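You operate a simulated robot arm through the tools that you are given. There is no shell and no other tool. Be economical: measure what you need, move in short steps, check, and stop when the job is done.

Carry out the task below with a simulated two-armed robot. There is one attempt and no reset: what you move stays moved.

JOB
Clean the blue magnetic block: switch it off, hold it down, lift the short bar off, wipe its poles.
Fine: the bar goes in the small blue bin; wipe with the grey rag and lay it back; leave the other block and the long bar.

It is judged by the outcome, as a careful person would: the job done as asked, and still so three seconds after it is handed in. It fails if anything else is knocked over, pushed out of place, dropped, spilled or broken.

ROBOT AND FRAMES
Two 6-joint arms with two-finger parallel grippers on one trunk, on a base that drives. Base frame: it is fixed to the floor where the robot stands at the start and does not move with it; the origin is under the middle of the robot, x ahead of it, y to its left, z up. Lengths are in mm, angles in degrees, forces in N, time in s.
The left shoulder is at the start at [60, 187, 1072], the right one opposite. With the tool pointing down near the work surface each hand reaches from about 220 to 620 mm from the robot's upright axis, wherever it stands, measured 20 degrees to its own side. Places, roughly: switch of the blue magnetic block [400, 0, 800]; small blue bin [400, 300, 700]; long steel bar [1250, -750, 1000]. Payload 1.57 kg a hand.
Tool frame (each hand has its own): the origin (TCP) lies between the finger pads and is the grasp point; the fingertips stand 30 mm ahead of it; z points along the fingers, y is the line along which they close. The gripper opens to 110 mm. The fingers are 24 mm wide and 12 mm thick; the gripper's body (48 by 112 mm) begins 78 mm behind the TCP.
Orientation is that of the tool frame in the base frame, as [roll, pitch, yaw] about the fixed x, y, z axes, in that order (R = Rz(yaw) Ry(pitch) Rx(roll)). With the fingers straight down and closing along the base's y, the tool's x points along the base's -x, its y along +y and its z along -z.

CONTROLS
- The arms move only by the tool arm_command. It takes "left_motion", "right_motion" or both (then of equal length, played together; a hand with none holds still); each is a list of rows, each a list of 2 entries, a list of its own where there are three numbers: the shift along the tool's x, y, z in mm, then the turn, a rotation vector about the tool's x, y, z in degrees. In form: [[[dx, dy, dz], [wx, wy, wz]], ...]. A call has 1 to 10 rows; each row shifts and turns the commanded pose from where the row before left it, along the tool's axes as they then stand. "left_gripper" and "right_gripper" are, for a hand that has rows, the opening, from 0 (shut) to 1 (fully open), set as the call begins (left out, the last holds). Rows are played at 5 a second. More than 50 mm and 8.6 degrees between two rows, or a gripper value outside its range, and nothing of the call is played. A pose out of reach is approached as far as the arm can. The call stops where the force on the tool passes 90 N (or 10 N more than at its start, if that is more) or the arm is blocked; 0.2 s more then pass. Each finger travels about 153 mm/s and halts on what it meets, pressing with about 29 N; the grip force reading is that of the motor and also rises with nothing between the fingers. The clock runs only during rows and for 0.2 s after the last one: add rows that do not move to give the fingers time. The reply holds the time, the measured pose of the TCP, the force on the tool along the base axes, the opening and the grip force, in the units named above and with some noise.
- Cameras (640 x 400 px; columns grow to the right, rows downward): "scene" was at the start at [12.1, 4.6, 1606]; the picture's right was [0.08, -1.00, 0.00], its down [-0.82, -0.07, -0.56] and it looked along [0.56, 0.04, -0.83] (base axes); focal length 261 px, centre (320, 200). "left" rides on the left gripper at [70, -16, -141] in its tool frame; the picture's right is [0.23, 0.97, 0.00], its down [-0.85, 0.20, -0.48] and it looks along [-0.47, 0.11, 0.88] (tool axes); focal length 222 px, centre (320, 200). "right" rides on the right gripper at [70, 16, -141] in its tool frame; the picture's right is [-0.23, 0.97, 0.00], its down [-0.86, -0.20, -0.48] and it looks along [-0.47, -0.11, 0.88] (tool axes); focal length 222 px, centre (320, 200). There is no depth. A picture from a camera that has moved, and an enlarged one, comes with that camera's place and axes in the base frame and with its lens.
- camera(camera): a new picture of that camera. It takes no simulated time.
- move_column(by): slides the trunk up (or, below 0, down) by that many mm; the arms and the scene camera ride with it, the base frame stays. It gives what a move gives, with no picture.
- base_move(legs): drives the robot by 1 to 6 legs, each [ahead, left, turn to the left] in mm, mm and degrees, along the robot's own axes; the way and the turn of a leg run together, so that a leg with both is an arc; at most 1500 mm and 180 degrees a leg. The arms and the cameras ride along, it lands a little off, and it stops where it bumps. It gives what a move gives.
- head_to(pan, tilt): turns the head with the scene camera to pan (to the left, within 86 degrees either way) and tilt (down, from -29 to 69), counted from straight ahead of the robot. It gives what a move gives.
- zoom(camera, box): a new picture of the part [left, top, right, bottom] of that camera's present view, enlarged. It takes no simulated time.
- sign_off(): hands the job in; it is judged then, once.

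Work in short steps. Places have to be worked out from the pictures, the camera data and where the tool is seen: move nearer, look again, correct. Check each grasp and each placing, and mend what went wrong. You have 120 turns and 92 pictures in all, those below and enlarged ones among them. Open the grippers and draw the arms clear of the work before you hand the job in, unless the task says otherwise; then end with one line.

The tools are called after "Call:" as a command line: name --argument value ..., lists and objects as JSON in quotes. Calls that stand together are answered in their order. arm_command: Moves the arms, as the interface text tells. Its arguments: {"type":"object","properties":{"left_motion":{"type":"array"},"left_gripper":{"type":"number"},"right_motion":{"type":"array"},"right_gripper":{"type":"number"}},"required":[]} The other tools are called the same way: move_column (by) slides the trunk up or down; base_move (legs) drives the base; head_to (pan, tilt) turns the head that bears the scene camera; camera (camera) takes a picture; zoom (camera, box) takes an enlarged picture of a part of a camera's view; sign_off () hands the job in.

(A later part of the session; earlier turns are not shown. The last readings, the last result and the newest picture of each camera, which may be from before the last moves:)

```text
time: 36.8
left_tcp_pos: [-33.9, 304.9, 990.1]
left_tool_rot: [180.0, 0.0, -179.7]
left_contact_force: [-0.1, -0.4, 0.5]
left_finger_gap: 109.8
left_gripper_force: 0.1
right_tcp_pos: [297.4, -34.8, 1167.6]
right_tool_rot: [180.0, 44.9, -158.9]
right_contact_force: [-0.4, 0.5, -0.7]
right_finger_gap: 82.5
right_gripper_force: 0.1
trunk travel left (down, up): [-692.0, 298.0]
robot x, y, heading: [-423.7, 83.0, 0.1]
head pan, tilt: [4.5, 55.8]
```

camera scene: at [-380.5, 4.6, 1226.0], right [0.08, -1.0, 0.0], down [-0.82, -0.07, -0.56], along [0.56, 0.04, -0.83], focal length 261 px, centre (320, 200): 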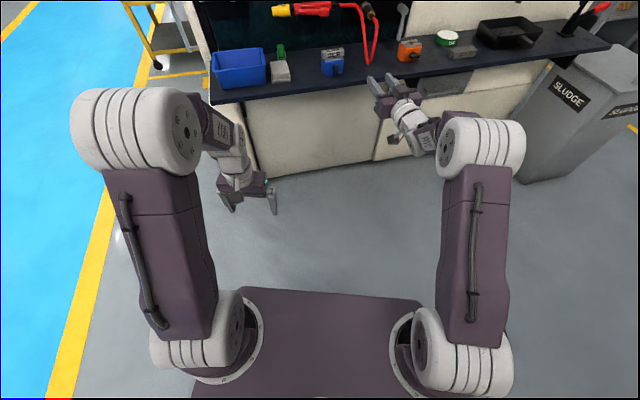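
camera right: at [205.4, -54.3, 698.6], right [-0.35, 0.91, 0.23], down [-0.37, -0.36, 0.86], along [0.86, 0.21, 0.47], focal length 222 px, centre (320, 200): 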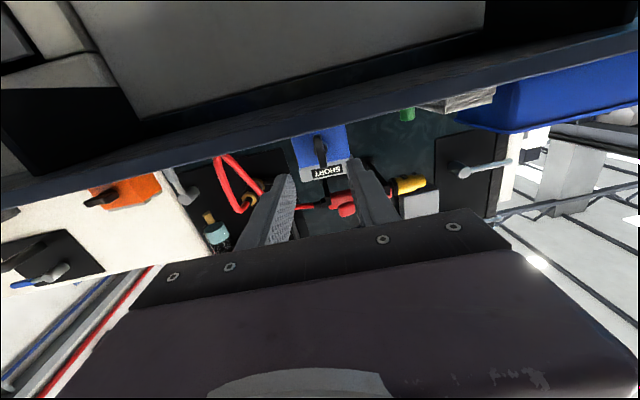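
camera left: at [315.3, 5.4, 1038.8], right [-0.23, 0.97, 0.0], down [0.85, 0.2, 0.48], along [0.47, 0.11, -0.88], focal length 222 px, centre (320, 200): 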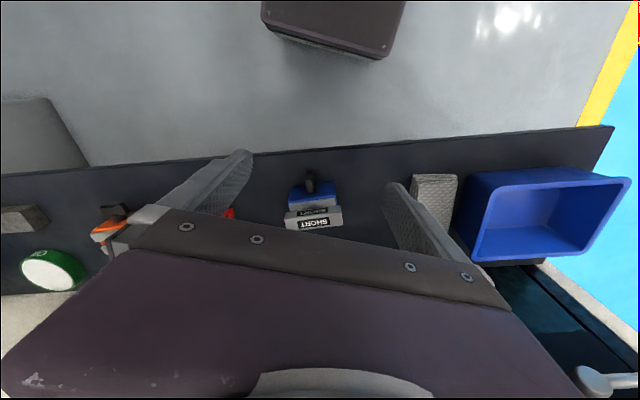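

Right hand is at a 45° slant. Now bring it (in free space) to a pose nearer the body, suited for holding the block.

Call:
arm_command --right_motion '[[[39.8, 22, 10.2], [0, 0, 0]], [[39.8, 22, 10.2], [0, 0, 0]], [[39.8, 22, 10.2], [0, 0, 0]], [[39.8, 22, 10.2], [0, 0, 0]], [[39.8, 22, 10.2], [0, 0, 0]], [[39.8, 22, 10.2], [0, 0, 0]], [[39.8, 22, 10.2], [0, 0, 0]], [[39.8, 22, 10.2], [0, 0, 0]], [[39.8, 22, 10.2], [0, 0, 0]]]'

```text
time: 38.8
left_tcp_pos: [-33.8, 306.5, 989.8]
left_tool_rot: [-179.9, 0.1, -179.8]
left_contact_force: [-0.1, -0.2, 0.1]
left_finger_gap: 110.0
left_gripper_force: 0.1
right_tcp_pos: [48.5, 81.6, 847.4]
right_tool_rot: [-179.9, 44.9, -158.8]
right_contact_force: [0.1, 0.1, 0.0]
right_finger_gap: 82.6
right_gripper_force: 0.1
trunk travel left (down, up): [-692.0, 298.0]
robot x, y, heading: [-417.8, 77.2, 0.2]
head pan, tilt: [4.5, 55.8]
```

Reachable. Drive to about (-70, -20), bringing the right hand just in front of and above the block.

Call:
base_move --legs '[[0, -98, 0], [345, 0, 0]]'

Call:
camera --camera "scene"

Call:
camera --camera "right"

```text
time: 41.8
left_tcp_pos: [311.8, 204.7, 990.3]
left_tool_rot: [180.0, 0.1, -179.9]
left_contact_force: [0.0, 0.0, 0.3]
left_finger_gap: 110.0
left_gripper_force: 0.3
right_tcp_pos: [396.9, -19.6, 848.8]
right_tool_rot: [-180.0, 45.0, -158.9]
right_contact_force: [-0.5, -0.3, 1.0]
right_finger_gap: 82.3
right_gripper_force: 0.0
trunk travel left (down, up): [-692.0, 298.0]
robot x, y, heading: [-72.3, -21.6, 0.2]
head pan, tilt: [4.5, 55.8]
```

```text
56 pictures are left
camera scene: at [-61.5, -14.9, 1598.0], right [0.08, -1.0, 0.0], down [-0.82, -0.07, -0.56], along [0.56, 0.05, -0.83], focal length 261 px, centre (320, 200)
```

scene: 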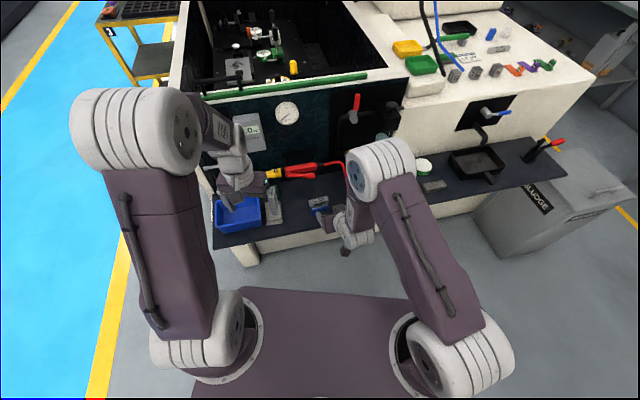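

```text
55 pictures are left
camera right: at [251.4, -59.6, 899.2], right [-0.2, 0.97, 0.16], down [0.32, -0.09, 0.94], along [0.93, 0.24, -0.29], focal length 222 px, centre (320, 200)
```

right: 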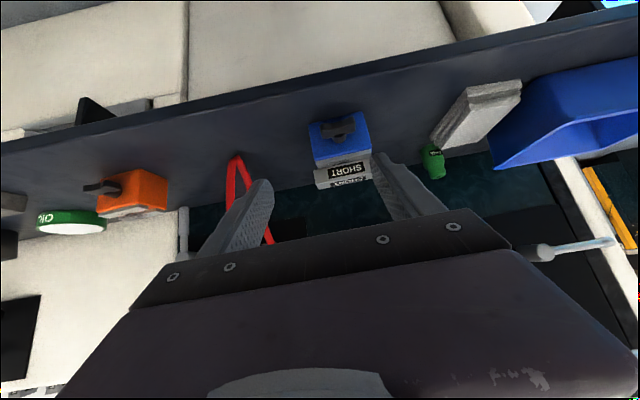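

Block visible between/left of the fingers. Zoom to measure it again after the turning.

Call:
zoom --camera "right" --box '[290, 100, 400, 200]'

Call:
zoom --camera "scene" --box '[290, 180, 360, 230]'

```text
4.00 times, centred on (345, 150) of right
camera zoom: at [251.4, -59.6, 899.2], right [-0.2, 0.97, 0.16], down [0.32, -0.09, 0.94], along [0.93, 0.24, -0.29], focal length 888 px, centre (220, 400)
```

zoom: 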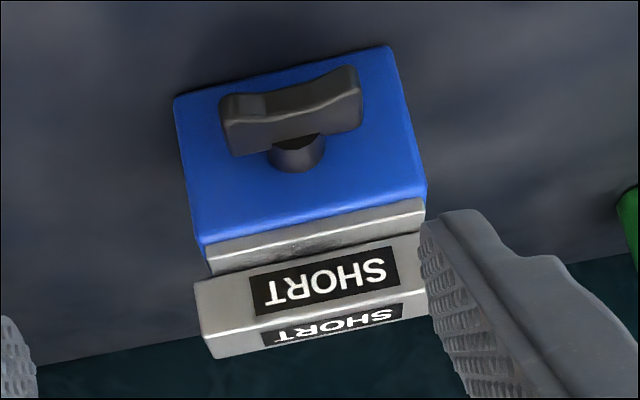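

```text
8.00 times, centred on (325, 205) of scene
camera zoom: at [-61.5, -14.9, 1598.0], right [0.08, -1.0, 0.0], down [-0.82, -0.07, -0.56], along [0.56, 0.05, -0.83], focal length 2088 px, centre (280, 160)
```

zoom: 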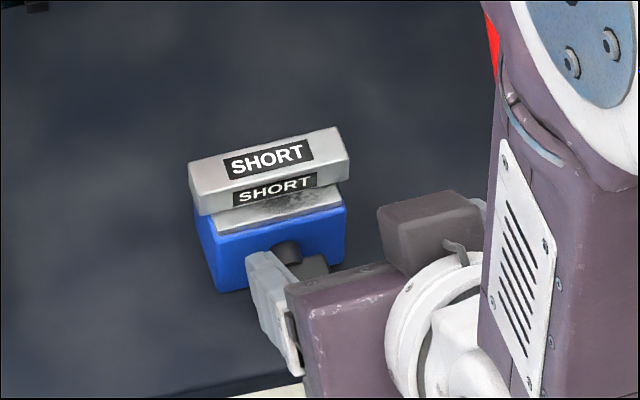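

Block still at face-mid ≈ (454,26), yaw ≈ 20.6°. Lower the right hand in front of the block and advance so the fingers straddle it (stop 20 mm short to check).

Call:
arm_command --right_motion '[[[24.5, 11.3, 27.8], [0, 0, 0]], [[24.5, 11.3, 27.8], [0, 0, 0]], [[-16, 0, 16], [0, 0, 0]], [[-16, 0, 16], [0, 0, 0]], [[0, 0, 0], [0, 0, 0]]]'

Call:
zoom --camera "right" --box '[220, 80, 440, 220]'

Call:
zoom --camera "scene" --box '[290, 180, 360, 230]'

```text
time: 43.0
left_tcp_pos: [313.2, 204.3, 991.1]
left_tool_rot: [180.0, 0.1, -179.9]
left_contact_force: [-0.2, -0.5, -0.2]
left_finger_gap: 109.9
left_gripper_force: 0.1
right_tcp_pos: [434.9, 18.3, 774.0]
right_tool_rot: [-179.9, 44.9, -158.9]
right_contact_force: [0.2, 0.0, 0.0]
right_finger_gap: 82.7
right_gripper_force: 0.1
trunk travel left (down, up): [-692.0, 298.0]
robot x, y, heading: [-75.3, -19.6, 0.2]
head pan, tilt: [4.5, 55.8]
```

```text
2.86 times, centred on (330, 150) of right
camera zoom: at [289.3, -21.0, 824.3], right [-0.2, 0.97, 0.16], down [0.32, -0.09, 0.94], along [0.93, 0.24, -0.29], focal length 635 px, centre (291, 343)
```

zoom: 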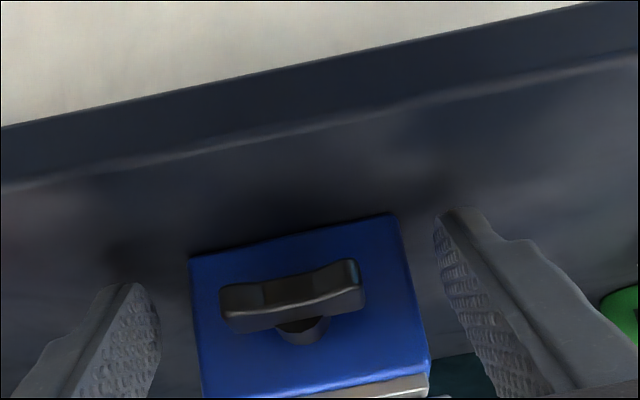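

```text
8.00 times, centred on (325, 205) of scene
camera zoom: at [-61.3, -14.9, 1598.0], right [0.08, -1.0, 0.0], down [-0.82, -0.07, -0.56], along [0.56, 0.05, -0.83], focal length 2088 px, centre (280, 160)
```

zoom: 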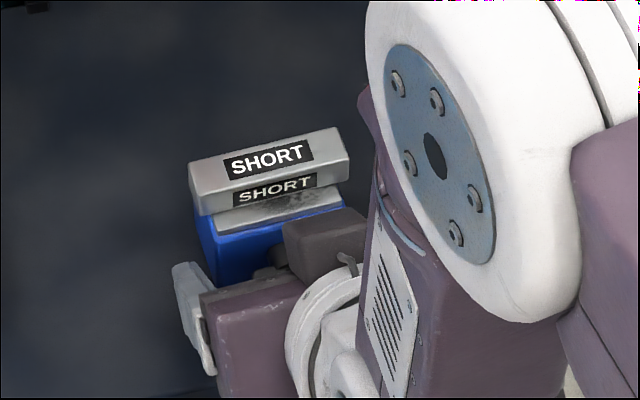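

Fingers straddle the block. Advance the last 19 mm and close to hold it.

Call:
arm_command --right_motion '[[[-6.5, 0, 6.5], [0, 0, 0]], [[-7, 0, 7], [0, 0, 0]], [[0, 0, 0], [0, 0, 0]]]'

Call:
arm_command --right_motion '[[[0, 0, 0], [0, 0, 0]], [[0, 0, 0], [0, 0, 0]], [[0, 0, 0], [0, 0, 0]]]' --right_gripper 0.45

Call:
zoom --camera "right" --box '[220, 80, 440, 220]'

Call:
zoom --camera "scene" --box '[290, 180, 360, 230]'

```text
time: 43.8
left_tcp_pos: [313.0, 204.2, 990.1]
left_tool_rot: [180.0, 0.1, -179.9]
left_contact_force: [-1.1, 1.0, 0.3]
left_finger_gap: 110.1
left_gripper_force: 0.1
right_tcp_pos: [453.4, 26.4, 773.5]
right_tool_rot: [-180.0, 45.0, -159.0]
right_contact_force: [0.1, 0.7, 0.4]
right_finger_gap: 82.8
right_gripper_force: 0.1
trunk travel left (down, up): [-692.0, 298.0]
robot x, y, heading: [-70.0, -21.5, 0.4]
head pan, tilt: [4.5, 55.8]
```

```text
time: 44.6
left_tcp_pos: [313.1, 204.0, 989.9]
left_tool_rot: [180.0, 0.1, -180.0]
left_contact_force: [-0.8, 0.3, 0.1]
left_finger_gap: 110.0
left_gripper_force: 0.1
right_tcp_pos: [452.0, 27.3, 774.2]
right_tool_rot: [-180.0, 45.0, -158.9]
right_contact_force: [-0.4, 1.6, 0.8]
right_finger_gap: 63.6
right_gripper_force: 28.7
trunk travel left (down, up): [-692.0, 298.0]
robot x, y, heading: [-74.6, -20.2, 0.1]
head pan, tilt: [4.5, 55.8]
```

```text
2.86 times, centred on (330, 150) of right
camera zoom: at [308.3, -13.0, 824.6], right [-0.2, 0.97, 0.16], down [0.32, -0.09, 0.94], along [0.93, 0.24, -0.29], focal length 635 px, centre (291, 343)
```

zoom: 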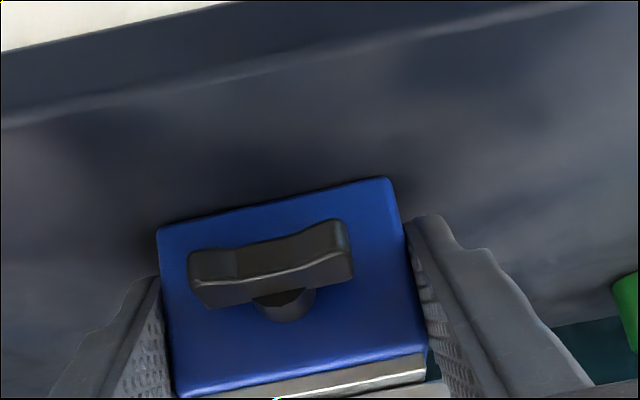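

```text
8.00 times, centred on (325, 205) of scene
camera zoom: at [-61.1, -14.5, 1598.0], right [0.08, -1.0, 0.0], down [-0.82, -0.07, -0.56], along [0.56, 0.04, -0.83], focal length 2088 px, centre (280, 160)
```

zoom: 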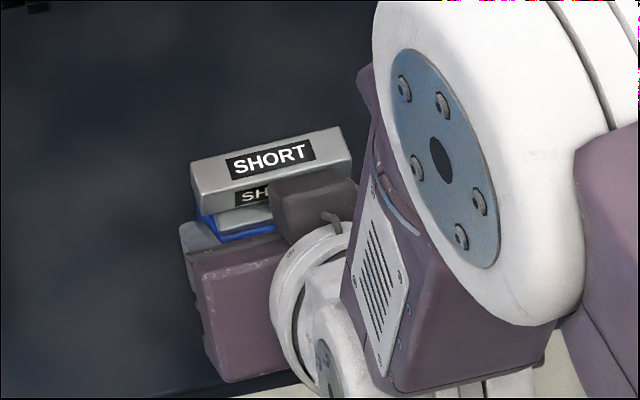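

Block gripped (63.6 mm, 29 N). Bar measured: 72×16×16, centre ≈ (474,33), z 792–808, yaw 20°. Turn the left hand 70° so it closes across the bar, then lean 20°.

Call:
arm_command --left_motion '[[[0, 0, 0], [0, 0, 8]], [[0, 0, 0], [0, 0, 8]], [[0, 0, 0], [0, 0, 8]], [[0, 0, 0], [0, 0, 8]], [[0, 0, 0], [0, 0, 8]], [[0, 0, 0], [0, 0, 8]], [[0, 0, 0], [0, 0, 8]], [[0, 0, 0], [0, 0, 8]], [[0, 0, 0], [0, 0, 6]]]' --left_gripper 0.36

```text
time: 46.6
left_tcp_pos: [314.8, 204.5, 990.4]
left_tool_rot: [179.9, 0.1, 110.0]
left_contact_force: [0.2, -0.7, -0.1]
left_finger_gap: 39.7
left_gripper_force: 0.0
right_tcp_pos: [452.6, 27.4, 774.7]
right_tool_rot: [-180.0, 45.0, -158.9]
right_contact_force: [-0.4, 2.4, 0.7]
right_finger_gap: 63.8
right_gripper_force: 29.0
trunk travel left (down, up): [-692.0, 298.0]
robot x, y, heading: [-72.4, -18.1, 0.1]
head pan, tilt: [4.5, 55.8]
```

Move the left hand over the bar at safe height, then lean.

Call:
arm_command --left_motion '[[[-40.1, 18.2, 14], [0, 0, 0]], [[-40.1, 18.2, 14], [0, 0, 0]], [[-40.1, 18.2, 14], [0, 0, 0]], [[-40.1, 18.2, 14], [0, 0, 0]], [[-40.1, 18.2, 14], [0, 0, 0]], [[0, 0, 0], [0, -7, 0]], [[0, 0, 0], [0, -7, 0]], [[0, 0, 0], [0, -6, 0]]]'

Call:
camera --camera "left"

Call:
camera --camera "scene"

```text
time: 48.4
left_tcp_pos: [468.3, 46.6, 922.4]
left_tool_rot: [179.9, 20.2, 109.9]
left_contact_force: [0.6, -0.6, -0.7]
left_finger_gap: 39.5
left_gripper_force: 0.1
right_tcp_pos: [452.7, 25.3, 774.2]
right_tool_rot: [179.9, 45.0, -158.9]
right_contact_force: [0.4, -0.6, 0.5]
right_finger_gap: 63.8
right_gripper_force: 29.2
trunk travel left (down, up): [-692.0, 298.0]
robot x, y, heading: [-73.8, -20.7, -0.1]
head pan, tilt: [4.5, 55.8]
```

```text
48 pictures are left
camera left: at [413.9, 148.6, 1029.5], right [0.84, 0.53, -0.08], down [0.41, -0.53, 0.74], along [0.36, -0.66, -0.66], focal length 222 px, centre (320, 200)
```

left: 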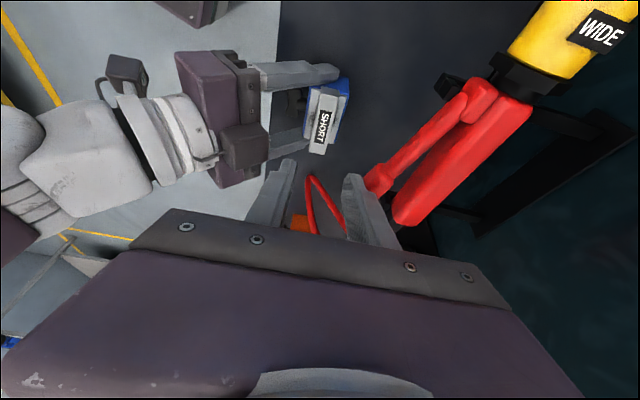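

```text
47 pictures are left
camera scene: at [-61.1, -14.4, 1598.0], right [0.08, -1.0, 0.0], down [-0.82, -0.07, -0.56], along [0.56, 0.04, -0.83], focal length 261 px, centre (320, 200)
```

scene: 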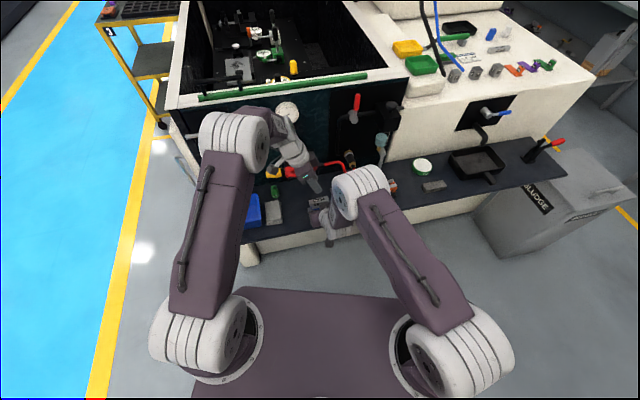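

The red gun hanging in front of the machine is near; I need to know its clearance before descending.

Call:
zoom --camera "scene" --box '[240, 130, 360, 220]'

Call:
zoom --camera "left" --box '[230, 60, 430, 260]'

```text
4.44 times, centred on (300, 175) of scene
camera zoom: at [-61.1, -14.4, 1598.0], right [0.08, -1.0, 0.0], down [-0.82, -0.07, -0.56], along [0.56, 0.04, -0.83], focal length 1160 px, centre (409, 311)
```

zoom: 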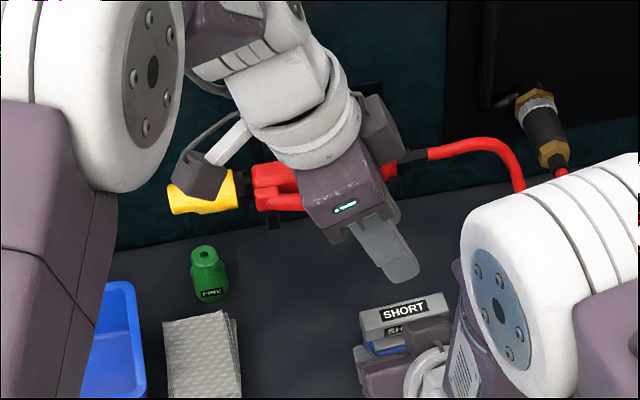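

```text
2.00 times, centred on (330, 160) of left
camera zoom: at [413.9, 148.6, 1029.5], right [0.84, 0.53, -0.08], down [0.41, -0.53, 0.74], along [0.36, -0.66, -0.66], focal length 444 px, centre (300, 280)
```

zoom: 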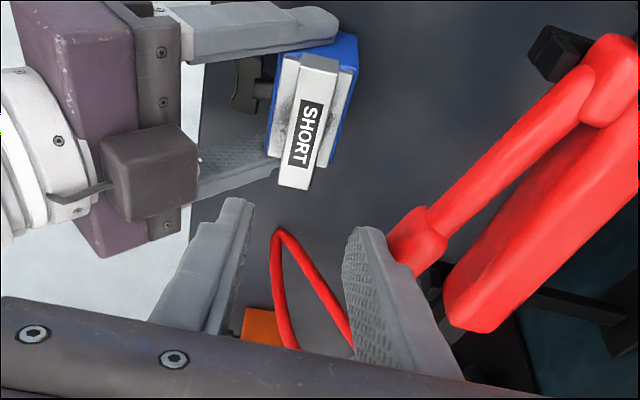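

Gun handle is at depth ~105 mm, z≈900 — little room for the hand's long side. Safer: close along the bar's length instead. Undo the lean and rotate −90° at this height, open wide.

Call:
arm_command --left_motion '[[[0, 0, -15], [0, 7, 0]], [[0, 0, -15], [0, 7, 0]], [[0, 0, 0], [0, 6, 0]], [[0, 0, 0], [0, 0, -8]], [[0, 0, 0], [0, 0, -8]], [[0, 0, 0], [0, 0, -8]], [[0, 0, 0], [0, 0, -8]], [[0, 0, 0], [0, 0, -8]], [[0, 0, 0], [0, 0, -8]]]'

Call:
arm_command --left_motion '[[[0, 0, 0], [0, 0, -8]], [[0, 0, 0], [0, 0, -8]], [[0, 0, 0], [0, 0, -8]], [[0, 0, 0], [0, 0, -8]], [[0, 0, 0], [0, 0, -8]], [[0, 0, 0], [0, 0, -2]]]' --left_gripper 0.9

Call:
camera --camera "left"

```text
time: 50.4
left_tcp_pos: [465.0, 55.1, 950.2]
left_tool_rot: [180.0, 0.2, 158.2]
left_contact_force: [0.2, -0.7, 0.6]
left_finger_gap: 39.8
left_gripper_force: 0.2
right_tcp_pos: [452.1, 26.6, 773.8]
right_tool_rot: [180.0, 45.1, -159.0]
right_contact_force: [0.2, -0.4, 1.6]
right_finger_gap: 63.7
right_gripper_force: 28.6
trunk travel left (down, up): [-692.0, 298.0]
robot x, y, heading: [-75.0, -19.7, 0.3]
head pan, tilt: [4.5, 55.8]
```

```text
time: 51.8
left_tcp_pos: [464.7, 55.9, 949.2]
left_tool_rot: [-179.9, 0.1, -159.8]
left_contact_force: [-0.6, -0.9, 0.0]
left_finger_gap: 98.9
left_gripper_force: 0.1
right_tcp_pos: [453.4, 26.5, 774.0]
right_tool_rot: [-180.0, 45.0, -158.8]
right_contact_force: [0.8, 0.4, 1.9]
right_finger_gap: 63.8
right_gripper_force: 29.4
trunk travel left (down, up): [-692.0, 298.0]
robot x, y, heading: [-76.3, -18.9, 0.0]
head pan, tilt: [4.5, 55.8]
```

```text
44 pictures are left
camera left: at [404.7, 15.8, 1090.2], right [-0.55, 0.84, 0.0], down [0.73, 0.48, 0.48], along [0.4, 0.26, -0.88], focal length 222 px, centre (320, 200)
```

left: 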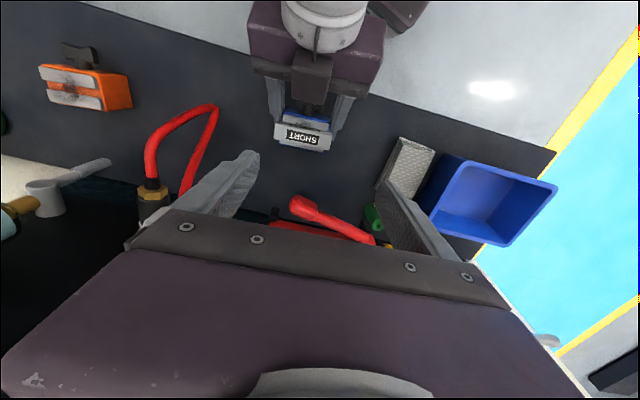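

Good clear view. Move over the bar and down to about z 880.

Call:
arm_command --left_motion '[[[0, -13, 33], [0, 0, 0]], [[0, -12.5, 33], [0, 0, 0]], [[0, 0, 0], [0, 0, 0]]]'

Call:
zoom --camera "left" --box '[220, 60, 420, 220]'

Call:
zoom --camera "scene" --box '[270, 150, 370, 230]'

```text
time: 52.6
left_tcp_pos: [473.4, 31.6, 881.9]
left_tool_rot: [-179.9, 0.0, -159.9]
left_contact_force: [-0.3, 0.4, 0.0]
left_finger_gap: 98.9
left_gripper_force: 0.0
right_tcp_pos: [452.6, 26.7, 774.2]
right_tool_rot: [179.9, 45.0, -159.0]
right_contact_force: [0.0, 0.3, 1.9]
right_finger_gap: 63.8
right_gripper_force: 28.9
trunk travel left (down, up): [-692.0, 298.0]
robot x, y, heading: [-73.7, -19.4, 0.2]
head pan, tilt: [4.5, 55.8]
```

```text
2.50 times, centred on (320, 140) of left
camera zoom: at [412.4, -7.9, 1023.4], right [-0.55, 0.84, 0.0], down [0.73, 0.48, 0.48], along [0.4, 0.26, -0.88], focal length 555 px, centre (320, 350)
```

zoom: 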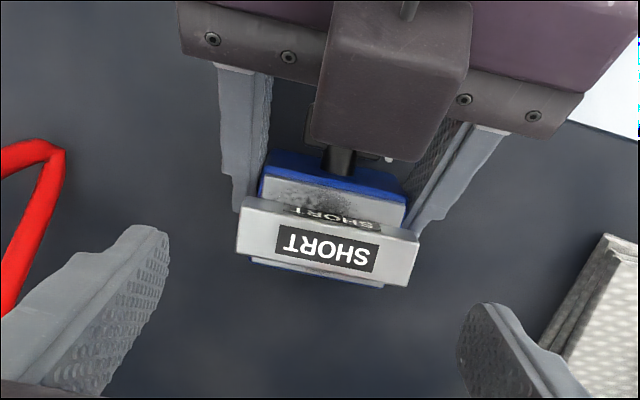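

```text
5.00 times, centred on (320, 190) of scene
camera zoom: at [-61.5, -14.8, 1598.0], right [0.08, -1.0, 0.0], down [-0.82, -0.07, -0.56], along [0.56, 0.05, -0.83], focal length 1305 px, centre (320, 250)
```

zoom: 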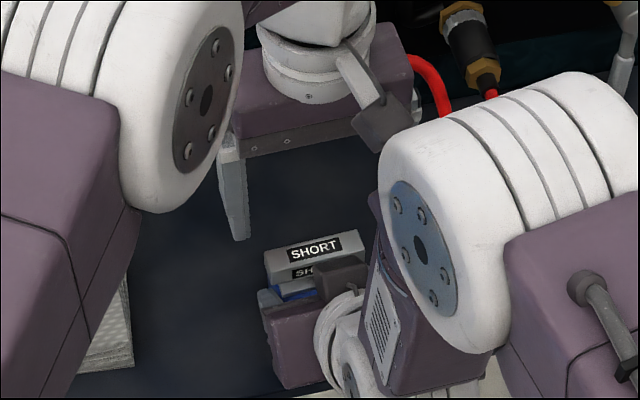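

Bar centred within a couple of mm (centre ≈ (472.5,33.5), yaw ≈22°). Descend to TCP z≈827 with small correction.

Call:
arm_command --left_motion '[[[0, 1, 19], [0, 0, -1]], [[0, 1, 18], [0, 0, -1]], [[0, 0, 18], [0, 0, 0]], [[0, 0, 0], [0, 0, 0]]]'

Call:
zoom --camera "left" --box '[220, 60, 420, 220]'

```text
time: 53.6
left_tcp_pos: [472.7, 33.0, 828.0]
left_tool_rot: [-179.9, 0.2, -157.9]
left_contact_force: [0.6, -0.2, -0.5]
left_finger_gap: 99.0
left_gripper_force: 0.0
right_tcp_pos: [451.2, 26.3, 774.3]
right_tool_rot: [179.9, 45.0, -159.0]
right_contact_force: [-2.6, 0.1, 1.1]
right_finger_gap: 63.7
right_gripper_force: 29.1
trunk travel left (down, up): [-692.0, 298.0]
robot x, y, heading: [-72.5, -20.7, 0.5]
head pan, tilt: [4.5, 55.8]
```

```text
2.50 times, centred on (320, 140) of left
camera zoom: at [414.1, -8.2, 969.6], right [-0.58, 0.82, 0.0], down [0.72, 0.51, 0.48], along [0.39, 0.28, -0.88], focal length 555 px, centre (320, 350)
```

zoom: 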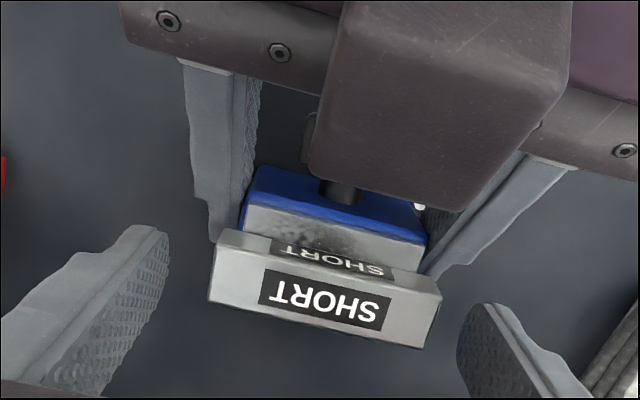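

Tips are level with the bar ends and aligned. Close.

Call:
arm_command --left_motion '[[[0, 0, 0], [0, 0, 0]], [[0, 0, 0], [0, 0, 0]], [[0, 0, 0], [0, 0, 0]]]' --left_gripper 0.5

Call:
zoom --camera "left" --box '[220, 60, 420, 220]'

```text
time: 54.4
left_tcp_pos: [473.0, 34.2, 828.7]
left_tool_rot: [179.9, 0.0, -158.0]
left_contact_force: [-0.4, 4.1, 0.8]
left_finger_gap: 71.5
left_gripper_force: 28.8
right_tcp_pos: [452.0, 26.3, 774.4]
right_tool_rot: [-179.9, 45.1, -159.0]
right_contact_force: [-0.5, -5.4, 1.9]
right_finger_gap: 63.9
right_gripper_force: 29.1
trunk travel left (down, up): [-692.0, 298.0]
robot x, y, heading: [-72.5, -18.1, -0.1]
head pan, tilt: [4.5, 55.8]
```

```text
2.50 times, centred on (320, 140) of left
camera zoom: at [414.0, -7.8, 969.6], right [-0.58, 0.82, 0.0], down [0.72, 0.51, 0.48], along [0.39, 0.28, -0.88], focal length 555 px, centre (320, 350)
```

zoom: 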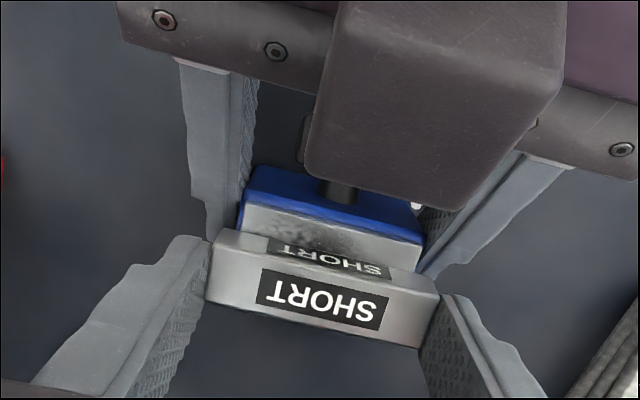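

Gripped at 71.5 mm. Lift slowly straight up 30 mm first.

Call:
arm_command --left_motion '[[[0, 0, -5], [0, 0, 0]], [[0, 0, -8], [0, 0, 0]], [[0, 0, -12], [0, 0, 0]], [[0, 0, -15], [0, 0, 0]]]'

Call:
zoom --camera "left" --box '[220, 60, 420, 220]'

```text
time: 55.4
left_tcp_pos: [472.2, 34.0, 868.0]
left_tool_rot: [-179.9, 0.1, -157.9]
left_contact_force: [1.5, 0.2, -2.2]
left_finger_gap: 71.7
left_gripper_force: 28.9
right_tcp_pos: [453.4, 26.6, 774.4]
right_tool_rot: [180.0, 45.1, -158.8]
right_contact_force: [0.4, 0.1, 2.0]
right_finger_gap: 64.0
right_gripper_force: 28.8
trunk travel left (down, up): [-692.0, 298.0]
robot x, y, heading: [-75.3, -18.0, 0.2]
head pan, tilt: [4.5, 55.8]
```

```text
2.50 times, centred on (320, 140) of left
camera zoom: at [413.0, -7.9, 1009.0], right [-0.58, 0.82, 0.0], down [0.72, 0.51, 0.48], along [0.39, 0.28, -0.88], focal length 555 px, centre (320, 350)
```

zoom: 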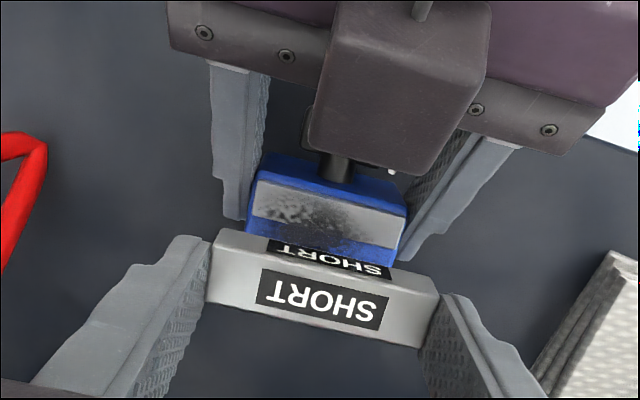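

Bar is off, block stayed put and is held. Raise to ~960 and move over the bin.

Call:
arm_command --left_motion '[[[0, 0, -45], [0, 0, 0]], [[0, 0, -45], [0, 0, 0]], [[-6, 43, 0], [0, 0, 0]], [[-6, 43, 0], [0, 0, 0]], [[-6, 43, 0], [0, 0, 0]], [[-6, 43, 0], [0, 0, 0]], [[-6, 43, 0], [0, 0, 0]], [[0, 0, 0], [0, 0, 0]]]'

Call:
camera --camera "left"

Call:
camera --camera "scene"

```text
time: 57.2
left_tcp_pos: [418.0, 243.2, 959.9]
left_tool_rot: [180.0, 0.0, -158.0]
left_contact_force: [-0.5, -0.6, -2.1]
left_finger_gap: 71.7
left_gripper_force: 29.0
right_tcp_pos: [452.0, 27.0, 773.9]
right_tool_rot: [179.9, 45.0, -158.9]
right_contact_force: [-1.0, 0.9, 1.3]
right_finger_gap: 63.8
right_gripper_force: 28.9
trunk travel left (down, up): [-692.0, 298.0]
robot x, y, heading: [-70.4, -21.2, 0.0]
head pan, tilt: [4.5, 55.8]
```

```text
38 pictures are left
camera left: at [359.6, 202.1, 1099.6], right [-0.58, 0.82, 0.0], down [0.72, 0.51, 0.48], along [0.39, 0.28, -0.88], focal length 222 px, centre (320, 200)
```

left: 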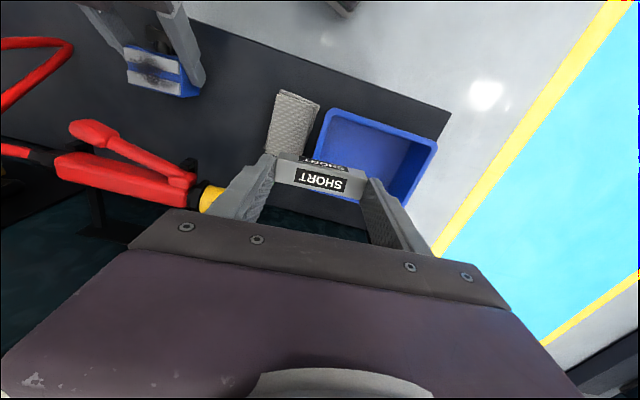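

```text
37 pictures are left
camera scene: at [-61.0, -15.2, 1598.0], right [0.08, -1.0, 0.0], down [-0.82, -0.07, -0.56], along [0.56, 0.05, -0.83], focal length 261 px, centre (320, 200)
```

scene: 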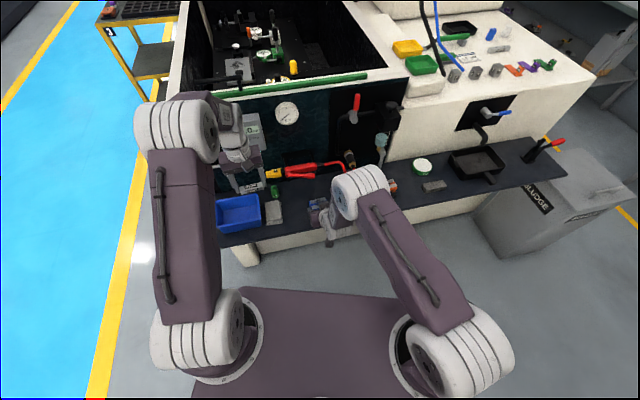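

Bin rim ≈ 148×103 mm, centre ≈ (404,322), yaw 19°. Move over it, and descend partway to check.

Call:
arm_command --left_motion '[[[-8, 39, 0], [0, 0, 1.5]], [[-8, 39, 0], [0, 0, 1.5]], [[0, 0, 35], [0, 0, 0]], [[0, 0, 35], [0, 0, 0]], [[0, 0, 0], [0, 0, 0]]]'

Call:
zoom --camera "left" --box '[200, 60, 440, 220]'

Call:
zoom --camera "scene" --box '[200, 150, 300, 250]'

```text
time: 58.4
left_tcp_pos: [408.1, 321.2, 886.5]
left_tool_rot: [-179.9, 0.1, -161.0]
left_contact_force: [0.5, 0.3, -0.6]
left_finger_gap: 71.5
left_gripper_force: 29.3
right_tcp_pos: [452.1, 26.8, 774.4]
right_tool_rot: [179.9, 45.0, -158.8]
right_contact_force: [-0.8, 0.0, 2.6]
right_finger_gap: 63.6
right_gripper_force: 29.1
trunk travel left (down, up): [-692.0, 298.0]
robot x, y, heading: [-71.8, -22.0, 0.2]
head pan, tilt: [4.5, 55.8]
```

```text
2.50 times, centred on (320, 140) of left
camera zoom: at [347.6, 282.9, 1027.2], right [-0.53, 0.85, 0.0], down [0.74, 0.47, 0.48], along [0.41, 0.25, -0.88], focal length 555 px, centre (320, 350)
```

zoom: 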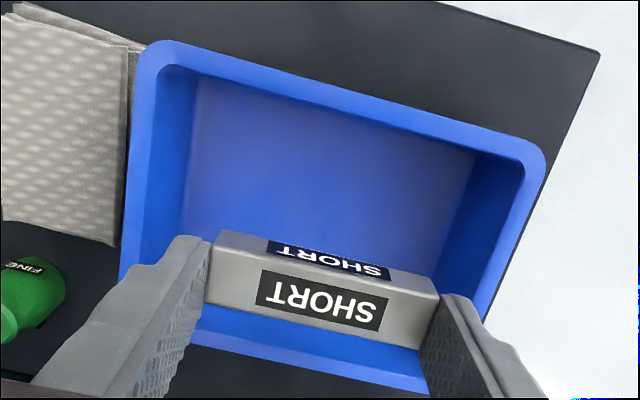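

```text
4.00 times, centred on (250, 200) of scene
camera zoom: at [-61.1, -14.6, 1598.0], right [0.08, -1.0, 0.0], down [-0.82, -0.07, -0.56], along [0.56, 0.05, -0.83], focal length 1044 px, centre (600, 200)
```

zoom: 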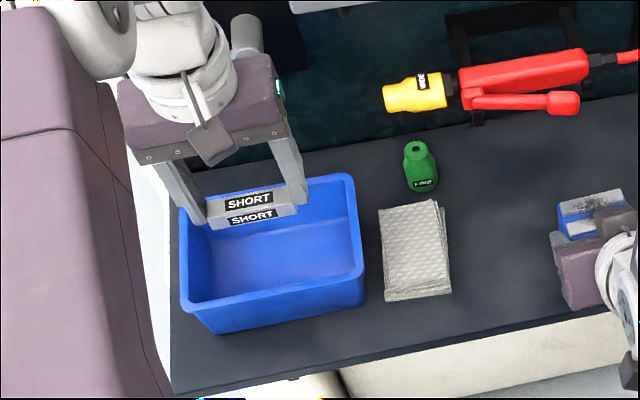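

Centred over the bin. Lower to just above its floor, then small steps.

Call:
arm_command --left_motion '[[[0, 0, 40], [0, 0, 0]], [[0, 0, 40], [0, 0, 0]], [[0, 0, 12], [0, 0, 0]], [[0, 0, 3], [0, 0, 0]], [[0, 0, 0], [0, 0, 0]]]'

Call:
zoom --camera "left" --box '[200, 60, 440, 220]'

```text
time: 59.6
left_tcp_pos: [407.5, 321.8, 794.2]
left_tool_rot: [-179.9, 0.1, -160.8]
left_contact_force: [0.1, 0.9, -1.8]
left_finger_gap: 71.6
left_gripper_force: 29.2
right_tcp_pos: [454.3, 26.7, 773.9]
right_tool_rot: [-179.9, 45.0, -158.9]
right_contact_force: [-1.9, -0.4, 1.8]
right_finger_gap: 63.8
right_gripper_force: 29.2
trunk travel left (down, up): [-692.0, 298.0]
robot x, y, heading: [-77.8, -20.7, -0.1]
head pan, tilt: [4.5, 55.8]
```

```text
2.50 times, centred on (320, 140) of left
camera zoom: at [346.8, 283.2, 934.5], right [-0.53, 0.85, 0.0], down [0.74, 0.47, 0.48], along [0.41, 0.25, -0.88], focal length 555 px, centre (320, 350)
```

zoom: 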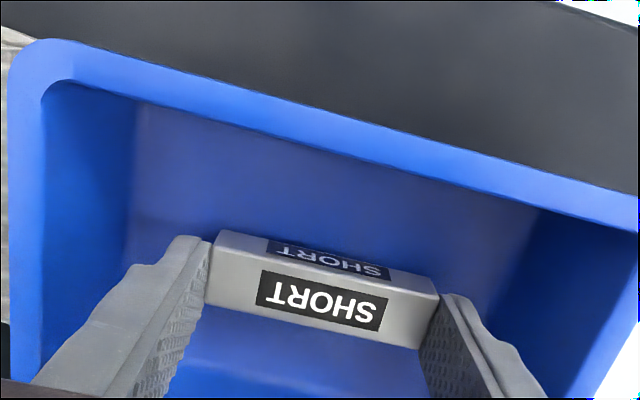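

Still above the floor; step down 8 mm and read the force.

Call:
arm_command --left_motion '[[[0, 0, 3], [0, 0, 0]], [[0, 0, 3], [0, 0, 0]], [[0, 0, 2], [0, 0, 0]], [[0, 0, 0], [0, 0, 0]]]'

```text
time: 60.6
left_tcp_pos: [408.4, 322.3, 784.8]
left_tool_rot: [-179.9, 0.0, -160.8]
left_contact_force: [0.0, 0.5, -1.4]
left_finger_gap: 71.4
left_gripper_force: 29.1
right_tcp_pos: [452.9, 27.3, 775.2]
right_tool_rot: [180.0, 44.9, -158.9]
right_contact_force: [-0.2, -1.3, 2.0]
right_finger_gap: 63.8
right_gripper_force: 29.0
trunk travel left (down, up): [-692.0, 298.0]
robot x, y, heading: [-73.6, -20.6, -0.2]
head pan, tilt: [4.5, 55.8]
```

Call:
arm_command --left_motion '[[[0, 0, 2], [0, 0, 0]], [[0, 0, 2], [0, 0, 0]], [[0, 0, 0], [0, 0, 0]]]'

```text
time: 61.4
left_tcp_pos: [406.0, 322.8, 783.5]
left_tool_rot: [180.0, 0.4, -160.9]
left_contact_force: [-2.6, 2.4, 20.4]
left_finger_gap: 71.3
left_gripper_force: 29.2
right_tcp_pos: [451.4, 24.3, 774.9]
right_tool_rot: [179.9, 45.1, -159.0]
right_contact_force: [-0.2, 0.0, 0.2]
right_finger_gap: 63.9
right_gripper_force: 29.1
trunk travel left (down, up): [-692.0, 298.0]
robot x, y, heading: [-73.6, -22.8, 0.2]
head pan, tilt: [4.5, 55.8]
```

The bar rests on the bin floor (20 N). Back off 1 mm, open to ~90 mm, then rise.

Call:
arm_command --left_motion '[[[0, 0, -1], [0, 0, 0]], [[0, 0, 0], [0, 0, 0]], [[0, 0, 0], [0, 0, 0]]]' --left_gripper 0.78

Call:
arm_command --left_motion '[[[0, 0, -15], [0, 0, 0]], [[0, 0, -40], [0, 0, 0]], [[0, 0, -45], [0, 0, 0]], [[0, 0, -45], [0, 0, 0]], [[0, 0, 0], [0, 0, 0]]]'

Call:
camera --camera "left"

```text
time: 62.2
left_tcp_pos: [406.4, 321.9, 781.9]
left_tool_rot: [-179.9, 0.0, -160.9]
left_contact_force: [0.1, 0.7, 0.9]
left_finger_gap: 85.9
left_gripper_force: 0.1
right_tcp_pos: [452.6, 27.5, 773.4]
right_tool_rot: [179.9, 44.9, -159.0]
right_contact_force: [0.6, 0.6, 1.0]
right_finger_gap: 63.9
right_gripper_force: 29.0
trunk travel left (down, up): [-692.0, 298.0]
robot x, y, heading: [-71.5, -20.4, -0.2]
head pan, tilt: [4.5, 55.8]
```

```text
time: 63.4
left_tcp_pos: [407.9, 322.8, 926.9]
left_tool_rot: [-179.9, 0.1, -160.8]
left_contact_force: [0.1, -0.3, 0.1]
left_finger_gap: 85.6
left_gripper_force: 0.0
right_tcp_pos: [452.9, 26.4, 773.3]
right_tool_rot: [-179.9, 44.9, -159.0]
right_contact_force: [-1.3, -0.9, 0.2]
right_finger_gap: 63.7
right_gripper_force: 29.0
trunk travel left (down, up): [-692.0, 298.0]
robot x, y, heading: [-75.2, -21.8, 0.2]
head pan, tilt: [4.5, 55.8]
```

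```text
33 pictures are left
camera left: at [346.4, 283.9, 1067.6], right [-0.53, 0.85, 0.0], down [0.74, 0.47, 0.48], along [0.41, 0.25, -0.88], focal length 222 px, centre (320, 200)
```

left: 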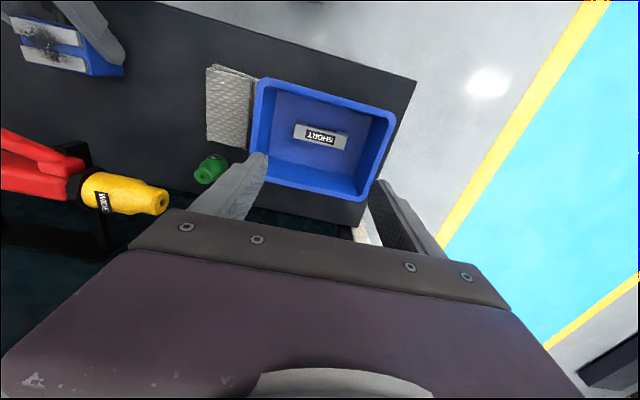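

Bar lies in the bin. Now look at the rag from above with the left hand.

Call:
arm_command --left_motion '[[[3, -41, 0], [0, 0, 0]], [[3, -42, 0], [0, 0, 0]], [[3, -42, 0], [0, 0, 0]], [[0, 0, 20], [0, 0, 0]], [[0, 0, 0], [0, 0, 0]]]'

Call:
zoom --camera "left" --box '[200, 60, 440, 220]'

Call:
zoom --camera "scene" --box '[230, 170, 310, 240]'

```text
time: 64.6
left_tcp_pos: [440.5, 202.2, 905.3]
left_tool_rot: [180.0, 0.2, -160.9]
left_contact_force: [0.8, -0.1, -0.5]
left_finger_gap: 85.8
left_gripper_force: 0.1
right_tcp_pos: [454.0, 25.8, 774.1]
right_tool_rot: [179.9, 45.0, -158.8]
right_contact_force: [0.5, -0.1, -0.3]
right_finger_gap: 63.6
right_gripper_force: 29.3
trunk travel left (down, up): [-692.0, 298.0]
robot x, y, heading: [-73.7, -20.1, 0.3]
head pan, tilt: [4.5, 55.8]
```

```text
2.50 times, centred on (320, 140) of left
camera zoom: at [378.5, 163.4, 1046.5], right [-0.53, 0.85, 0.0], down [0.74, 0.47, 0.48], along [0.41, 0.25, -0.88], focal length 555 px, centre (320, 350)
```

zoom: 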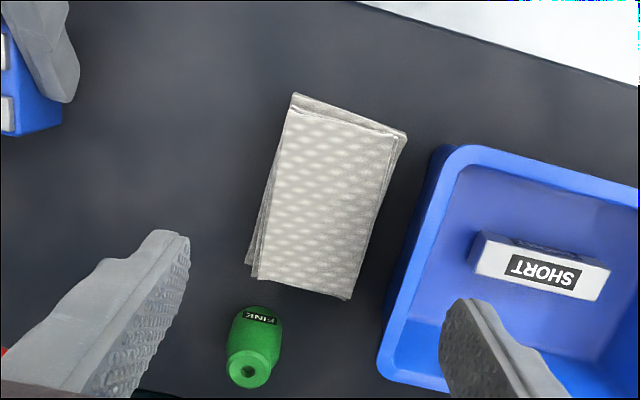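

```text
5.71 times, centred on (270, 205) of scene
camera zoom: at [-61.0, -15.1, 1598.0], right [0.08, -1.0, 0.0], down [-0.82, -0.07, -0.56], along [0.56, 0.05, -0.83], focal length 1492 px, centre (606, 171)
```

zoom: 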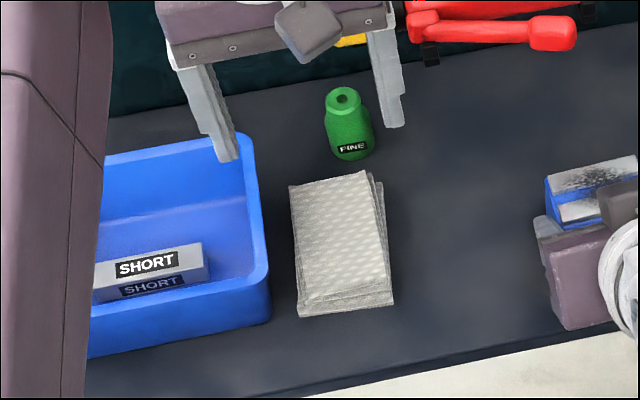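

Rag ≈ 54×91×20 mm, centre ≈ (441,206), yaw 17.5°; gap to the bin rim is ~17–19 mm, so I'll grip across its width near the far half with a narrow opening and a 4° lean. Position above and check.

Call:
arm_command --left_motion '[[[-10.8, -0.6, 35], [0, 0, 0]], [[-10.8, -0.6, 35], [0, 0, 0]], [[0, 0, 0], [0, 0, 1.5]], [[0, 0, 0], [-4, 0, 0]], [[0, 0, 0], [0, 0, 0]]]' --left_gripper 0.59

Call:
zoom --camera "left" --box '[200, 60, 440, 220]'

Call:
zoom --camera "scene" --box '[230, 170, 310, 240]'

```text
time: 65.8
left_tcp_pos: [460.2, 207.4, 837.3]
left_tool_rot: [176.0, -0.1, -162.4]
left_contact_force: [-0.2, -0.6, -0.1]
left_finger_gap: 65.0
left_gripper_force: 0.0
right_tcp_pos: [453.4, 26.4, 773.5]
right_tool_rot: [-180.0, 45.1, -159.1]
right_contact_force: [1.5, -0.7, 0.7]
right_finger_gap: 64.0
right_gripper_force: 28.7
trunk travel left (down, up): [-692.0, 298.0]
robot x, y, heading: [-72.5, -22.8, 0.1]
head pan, tilt: [4.5, 55.8]
```

```text
2.50 times, centred on (320, 140) of left
camera zoom: at [401.7, 161.7, 976.1], right [-0.51, 0.86, 0.07], down [0.76, 0.42, 0.49], along [0.39, 0.3, -0.87], focal length 555 px, centre (320, 350)
```

zoom: 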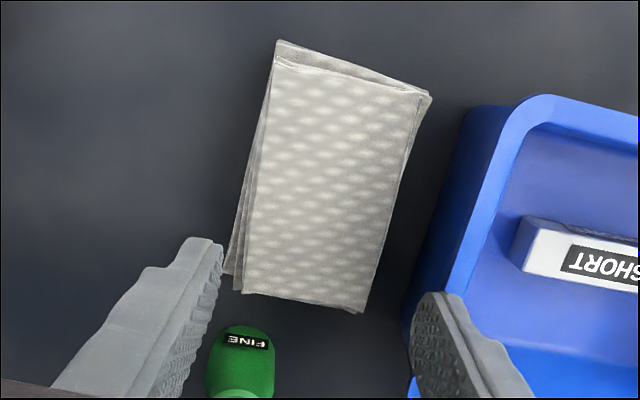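

```text
5.71 times, centred on (270, 205) of scene
camera zoom: at [-61.0, -14.6, 1598.0], right [0.08, -1.0, 0.0], down [-0.82, -0.07, -0.56], along [0.56, 0.04, -0.83], focal length 1492 px, centre (606, 171)
```

zoom: 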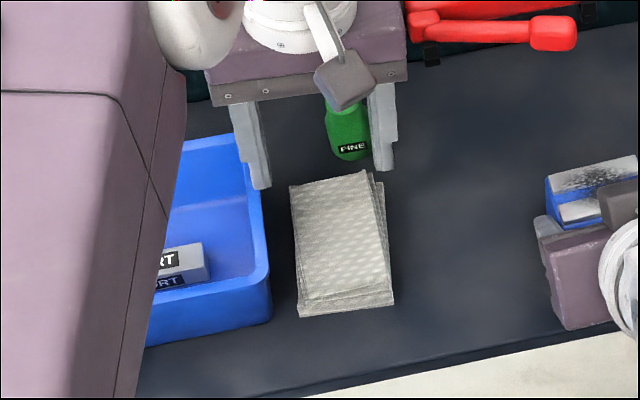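

Measurements agree. Open to 69 mm and descend vertically in steps around the rag.

Call:
arm_command --left_motion '[[[0, -1.4, 20], [0, 0, 0]], [[0, -1.4, 20], [0, 0, 0]], [[0, 0, 0], [0, 0, 0]]]' --left_gripper 0.63

Call:
zoom --camera "left" --box '[200, 60, 440, 220]'

```text
time: 66.6
left_tcp_pos: [458.4, 207.9, 795.5]
left_tool_rot: [176.1, -0.1, -162.3]
left_contact_force: [-5.6, 6.1, 2.4]
left_finger_gap: 69.5
left_gripper_force: 0.1
right_tcp_pos: [451.3, 26.3, 774.0]
right_tool_rot: [-179.8, 45.0, -158.9]
right_contact_force: [-0.1, 0.2, 0.3]
right_finger_gap: 63.9
right_gripper_force: 29.1
trunk travel left (down, up): [-692.0, 298.0]
robot x, y, heading: [-70.7, -20.0, 0.5]
head pan, tilt: [4.5, 55.8]
```

```text
2.50 times, centred on (320, 140) of left
camera zoom: at [399.6, 162.4, 935.8], right [-0.51, 0.86, 0.07], down [0.76, 0.42, 0.49], along [0.39, 0.3, -0.87], focal length 555 px, centre (320, 350)
```

zoom: 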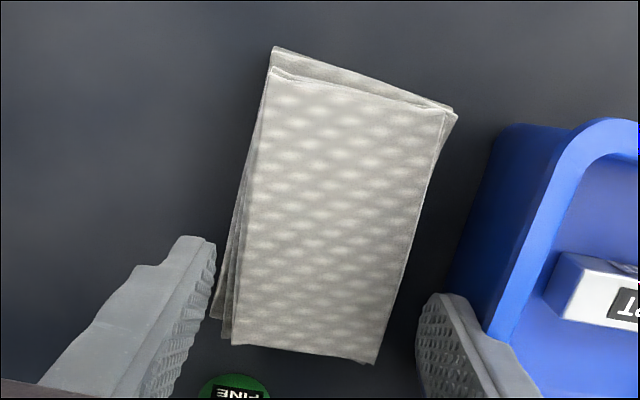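

There is an unexpected 8 N contact pushing the hand back — likely the far side of the hand touching the gun nozzle. Raise back up at once and look.

Call:
arm_command --left_motion '[[[4, 1.4, -20], [0, 0, 0]], [[4, 1.4, -20], [0, 0, 0]], [[0, 0, 0], [0, 0, 0]]]'

Call:
zoom --camera "scene" --box '[230, 140, 350, 220]'

```text
time: 67.4
left_tcp_pos: [452.8, 205.3, 838.2]
left_tool_rot: [176.0, 0.0, -162.5]
left_contact_force: [-0.7, 0.4, 0.6]
left_finger_gap: 69.2
left_gripper_force: 0.0
right_tcp_pos: [453.6, 25.6, 774.5]
right_tool_rot: [179.9, 44.9, -159.0]
right_contact_force: [-0.2, -1.9, 0.5]
right_finger_gap: 63.6
right_gripper_force: 29.1
trunk travel left (down, up): [-692.0, 298.0]
robot x, y, heading: [-71.0, -23.7, -0.2]
head pan, tilt: [4.5, 55.8]
```

```text
5.00 times, centred on (290, 180) of scene
camera zoom: at [-61.0, -15.3, 1598.0], right [0.08, -1.0, 0.0], down [-0.82, -0.07, -0.56], along [0.56, 0.05, -0.83], focal length 1305 px, centre (470, 300)
```

zoom: 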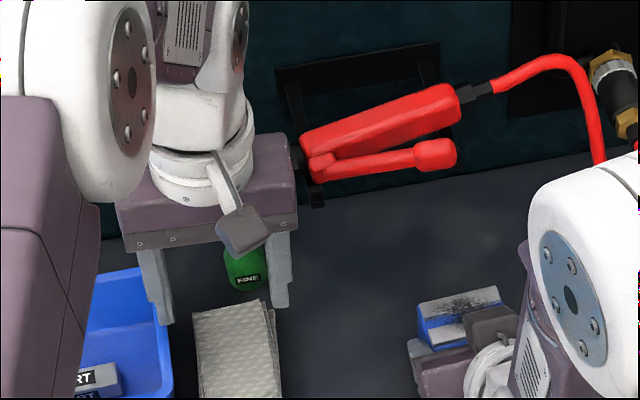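

Gun may have been nudged. Retreat the left hand further back and up to see it.

Call:
arm_command --left_motion '[[[25, 0, -35], [0, 0, 0]], [[35, 0, -30], [0, 0, 0]], [[35, 0, -30], [0, 0, 0]], [[20, 30, -20], [0, 0, 0]]]'

Call:
zoom --camera "scene" --box '[230, 140, 350, 220]'

Call:
camera --camera "left"

```text
time: 68.4
left_tcp_pos: [332.1, 190.8, 955.2]
left_tool_rot: [176.1, 0.1, -162.4]
left_contact_force: [0.1, 0.1, -0.1]
left_finger_gap: 69.2
left_gripper_force: 0.0
right_tcp_pos: [451.2, 26.3, 774.2]
right_tool_rot: [180.0, 45.2, -158.9]
right_contact_force: [-1.7, -0.9, 0.4]
right_finger_gap: 63.7
right_gripper_force: 29.0
trunk travel left (down, up): [-692.0, 298.0]
robot x, y, heading: [-76.1, -17.8, -0.0]
head pan, tilt: [4.5, 55.8]
```

```text
5.00 times, centred on (290, 180) of scene
camera zoom: at [-62.5, -13.4, 1597.9], right [0.08, -1.0, 0.0], down [-0.82, -0.07, -0.56], along [0.56, 0.04, -0.83], focal length 1305 px, centre (470, 300)
```

zoom: 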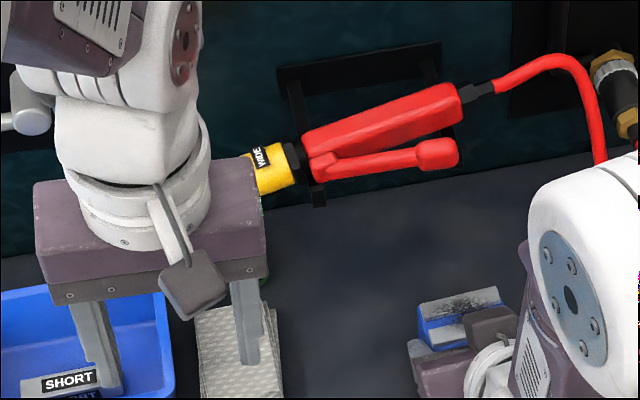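

```text
25 pictures are left
camera left: at [273.3, 145.0, 1093.8], right [-0.51, 0.86, 0.07], down [0.76, 0.42, 0.49], along [0.39, 0.3, -0.87], focal length 222 px, centre (320, 200)
```

left: 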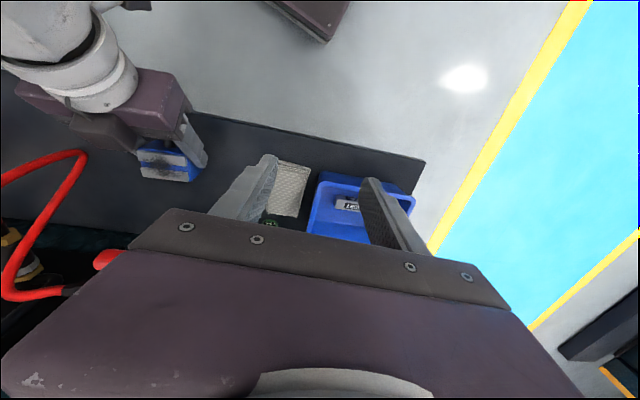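

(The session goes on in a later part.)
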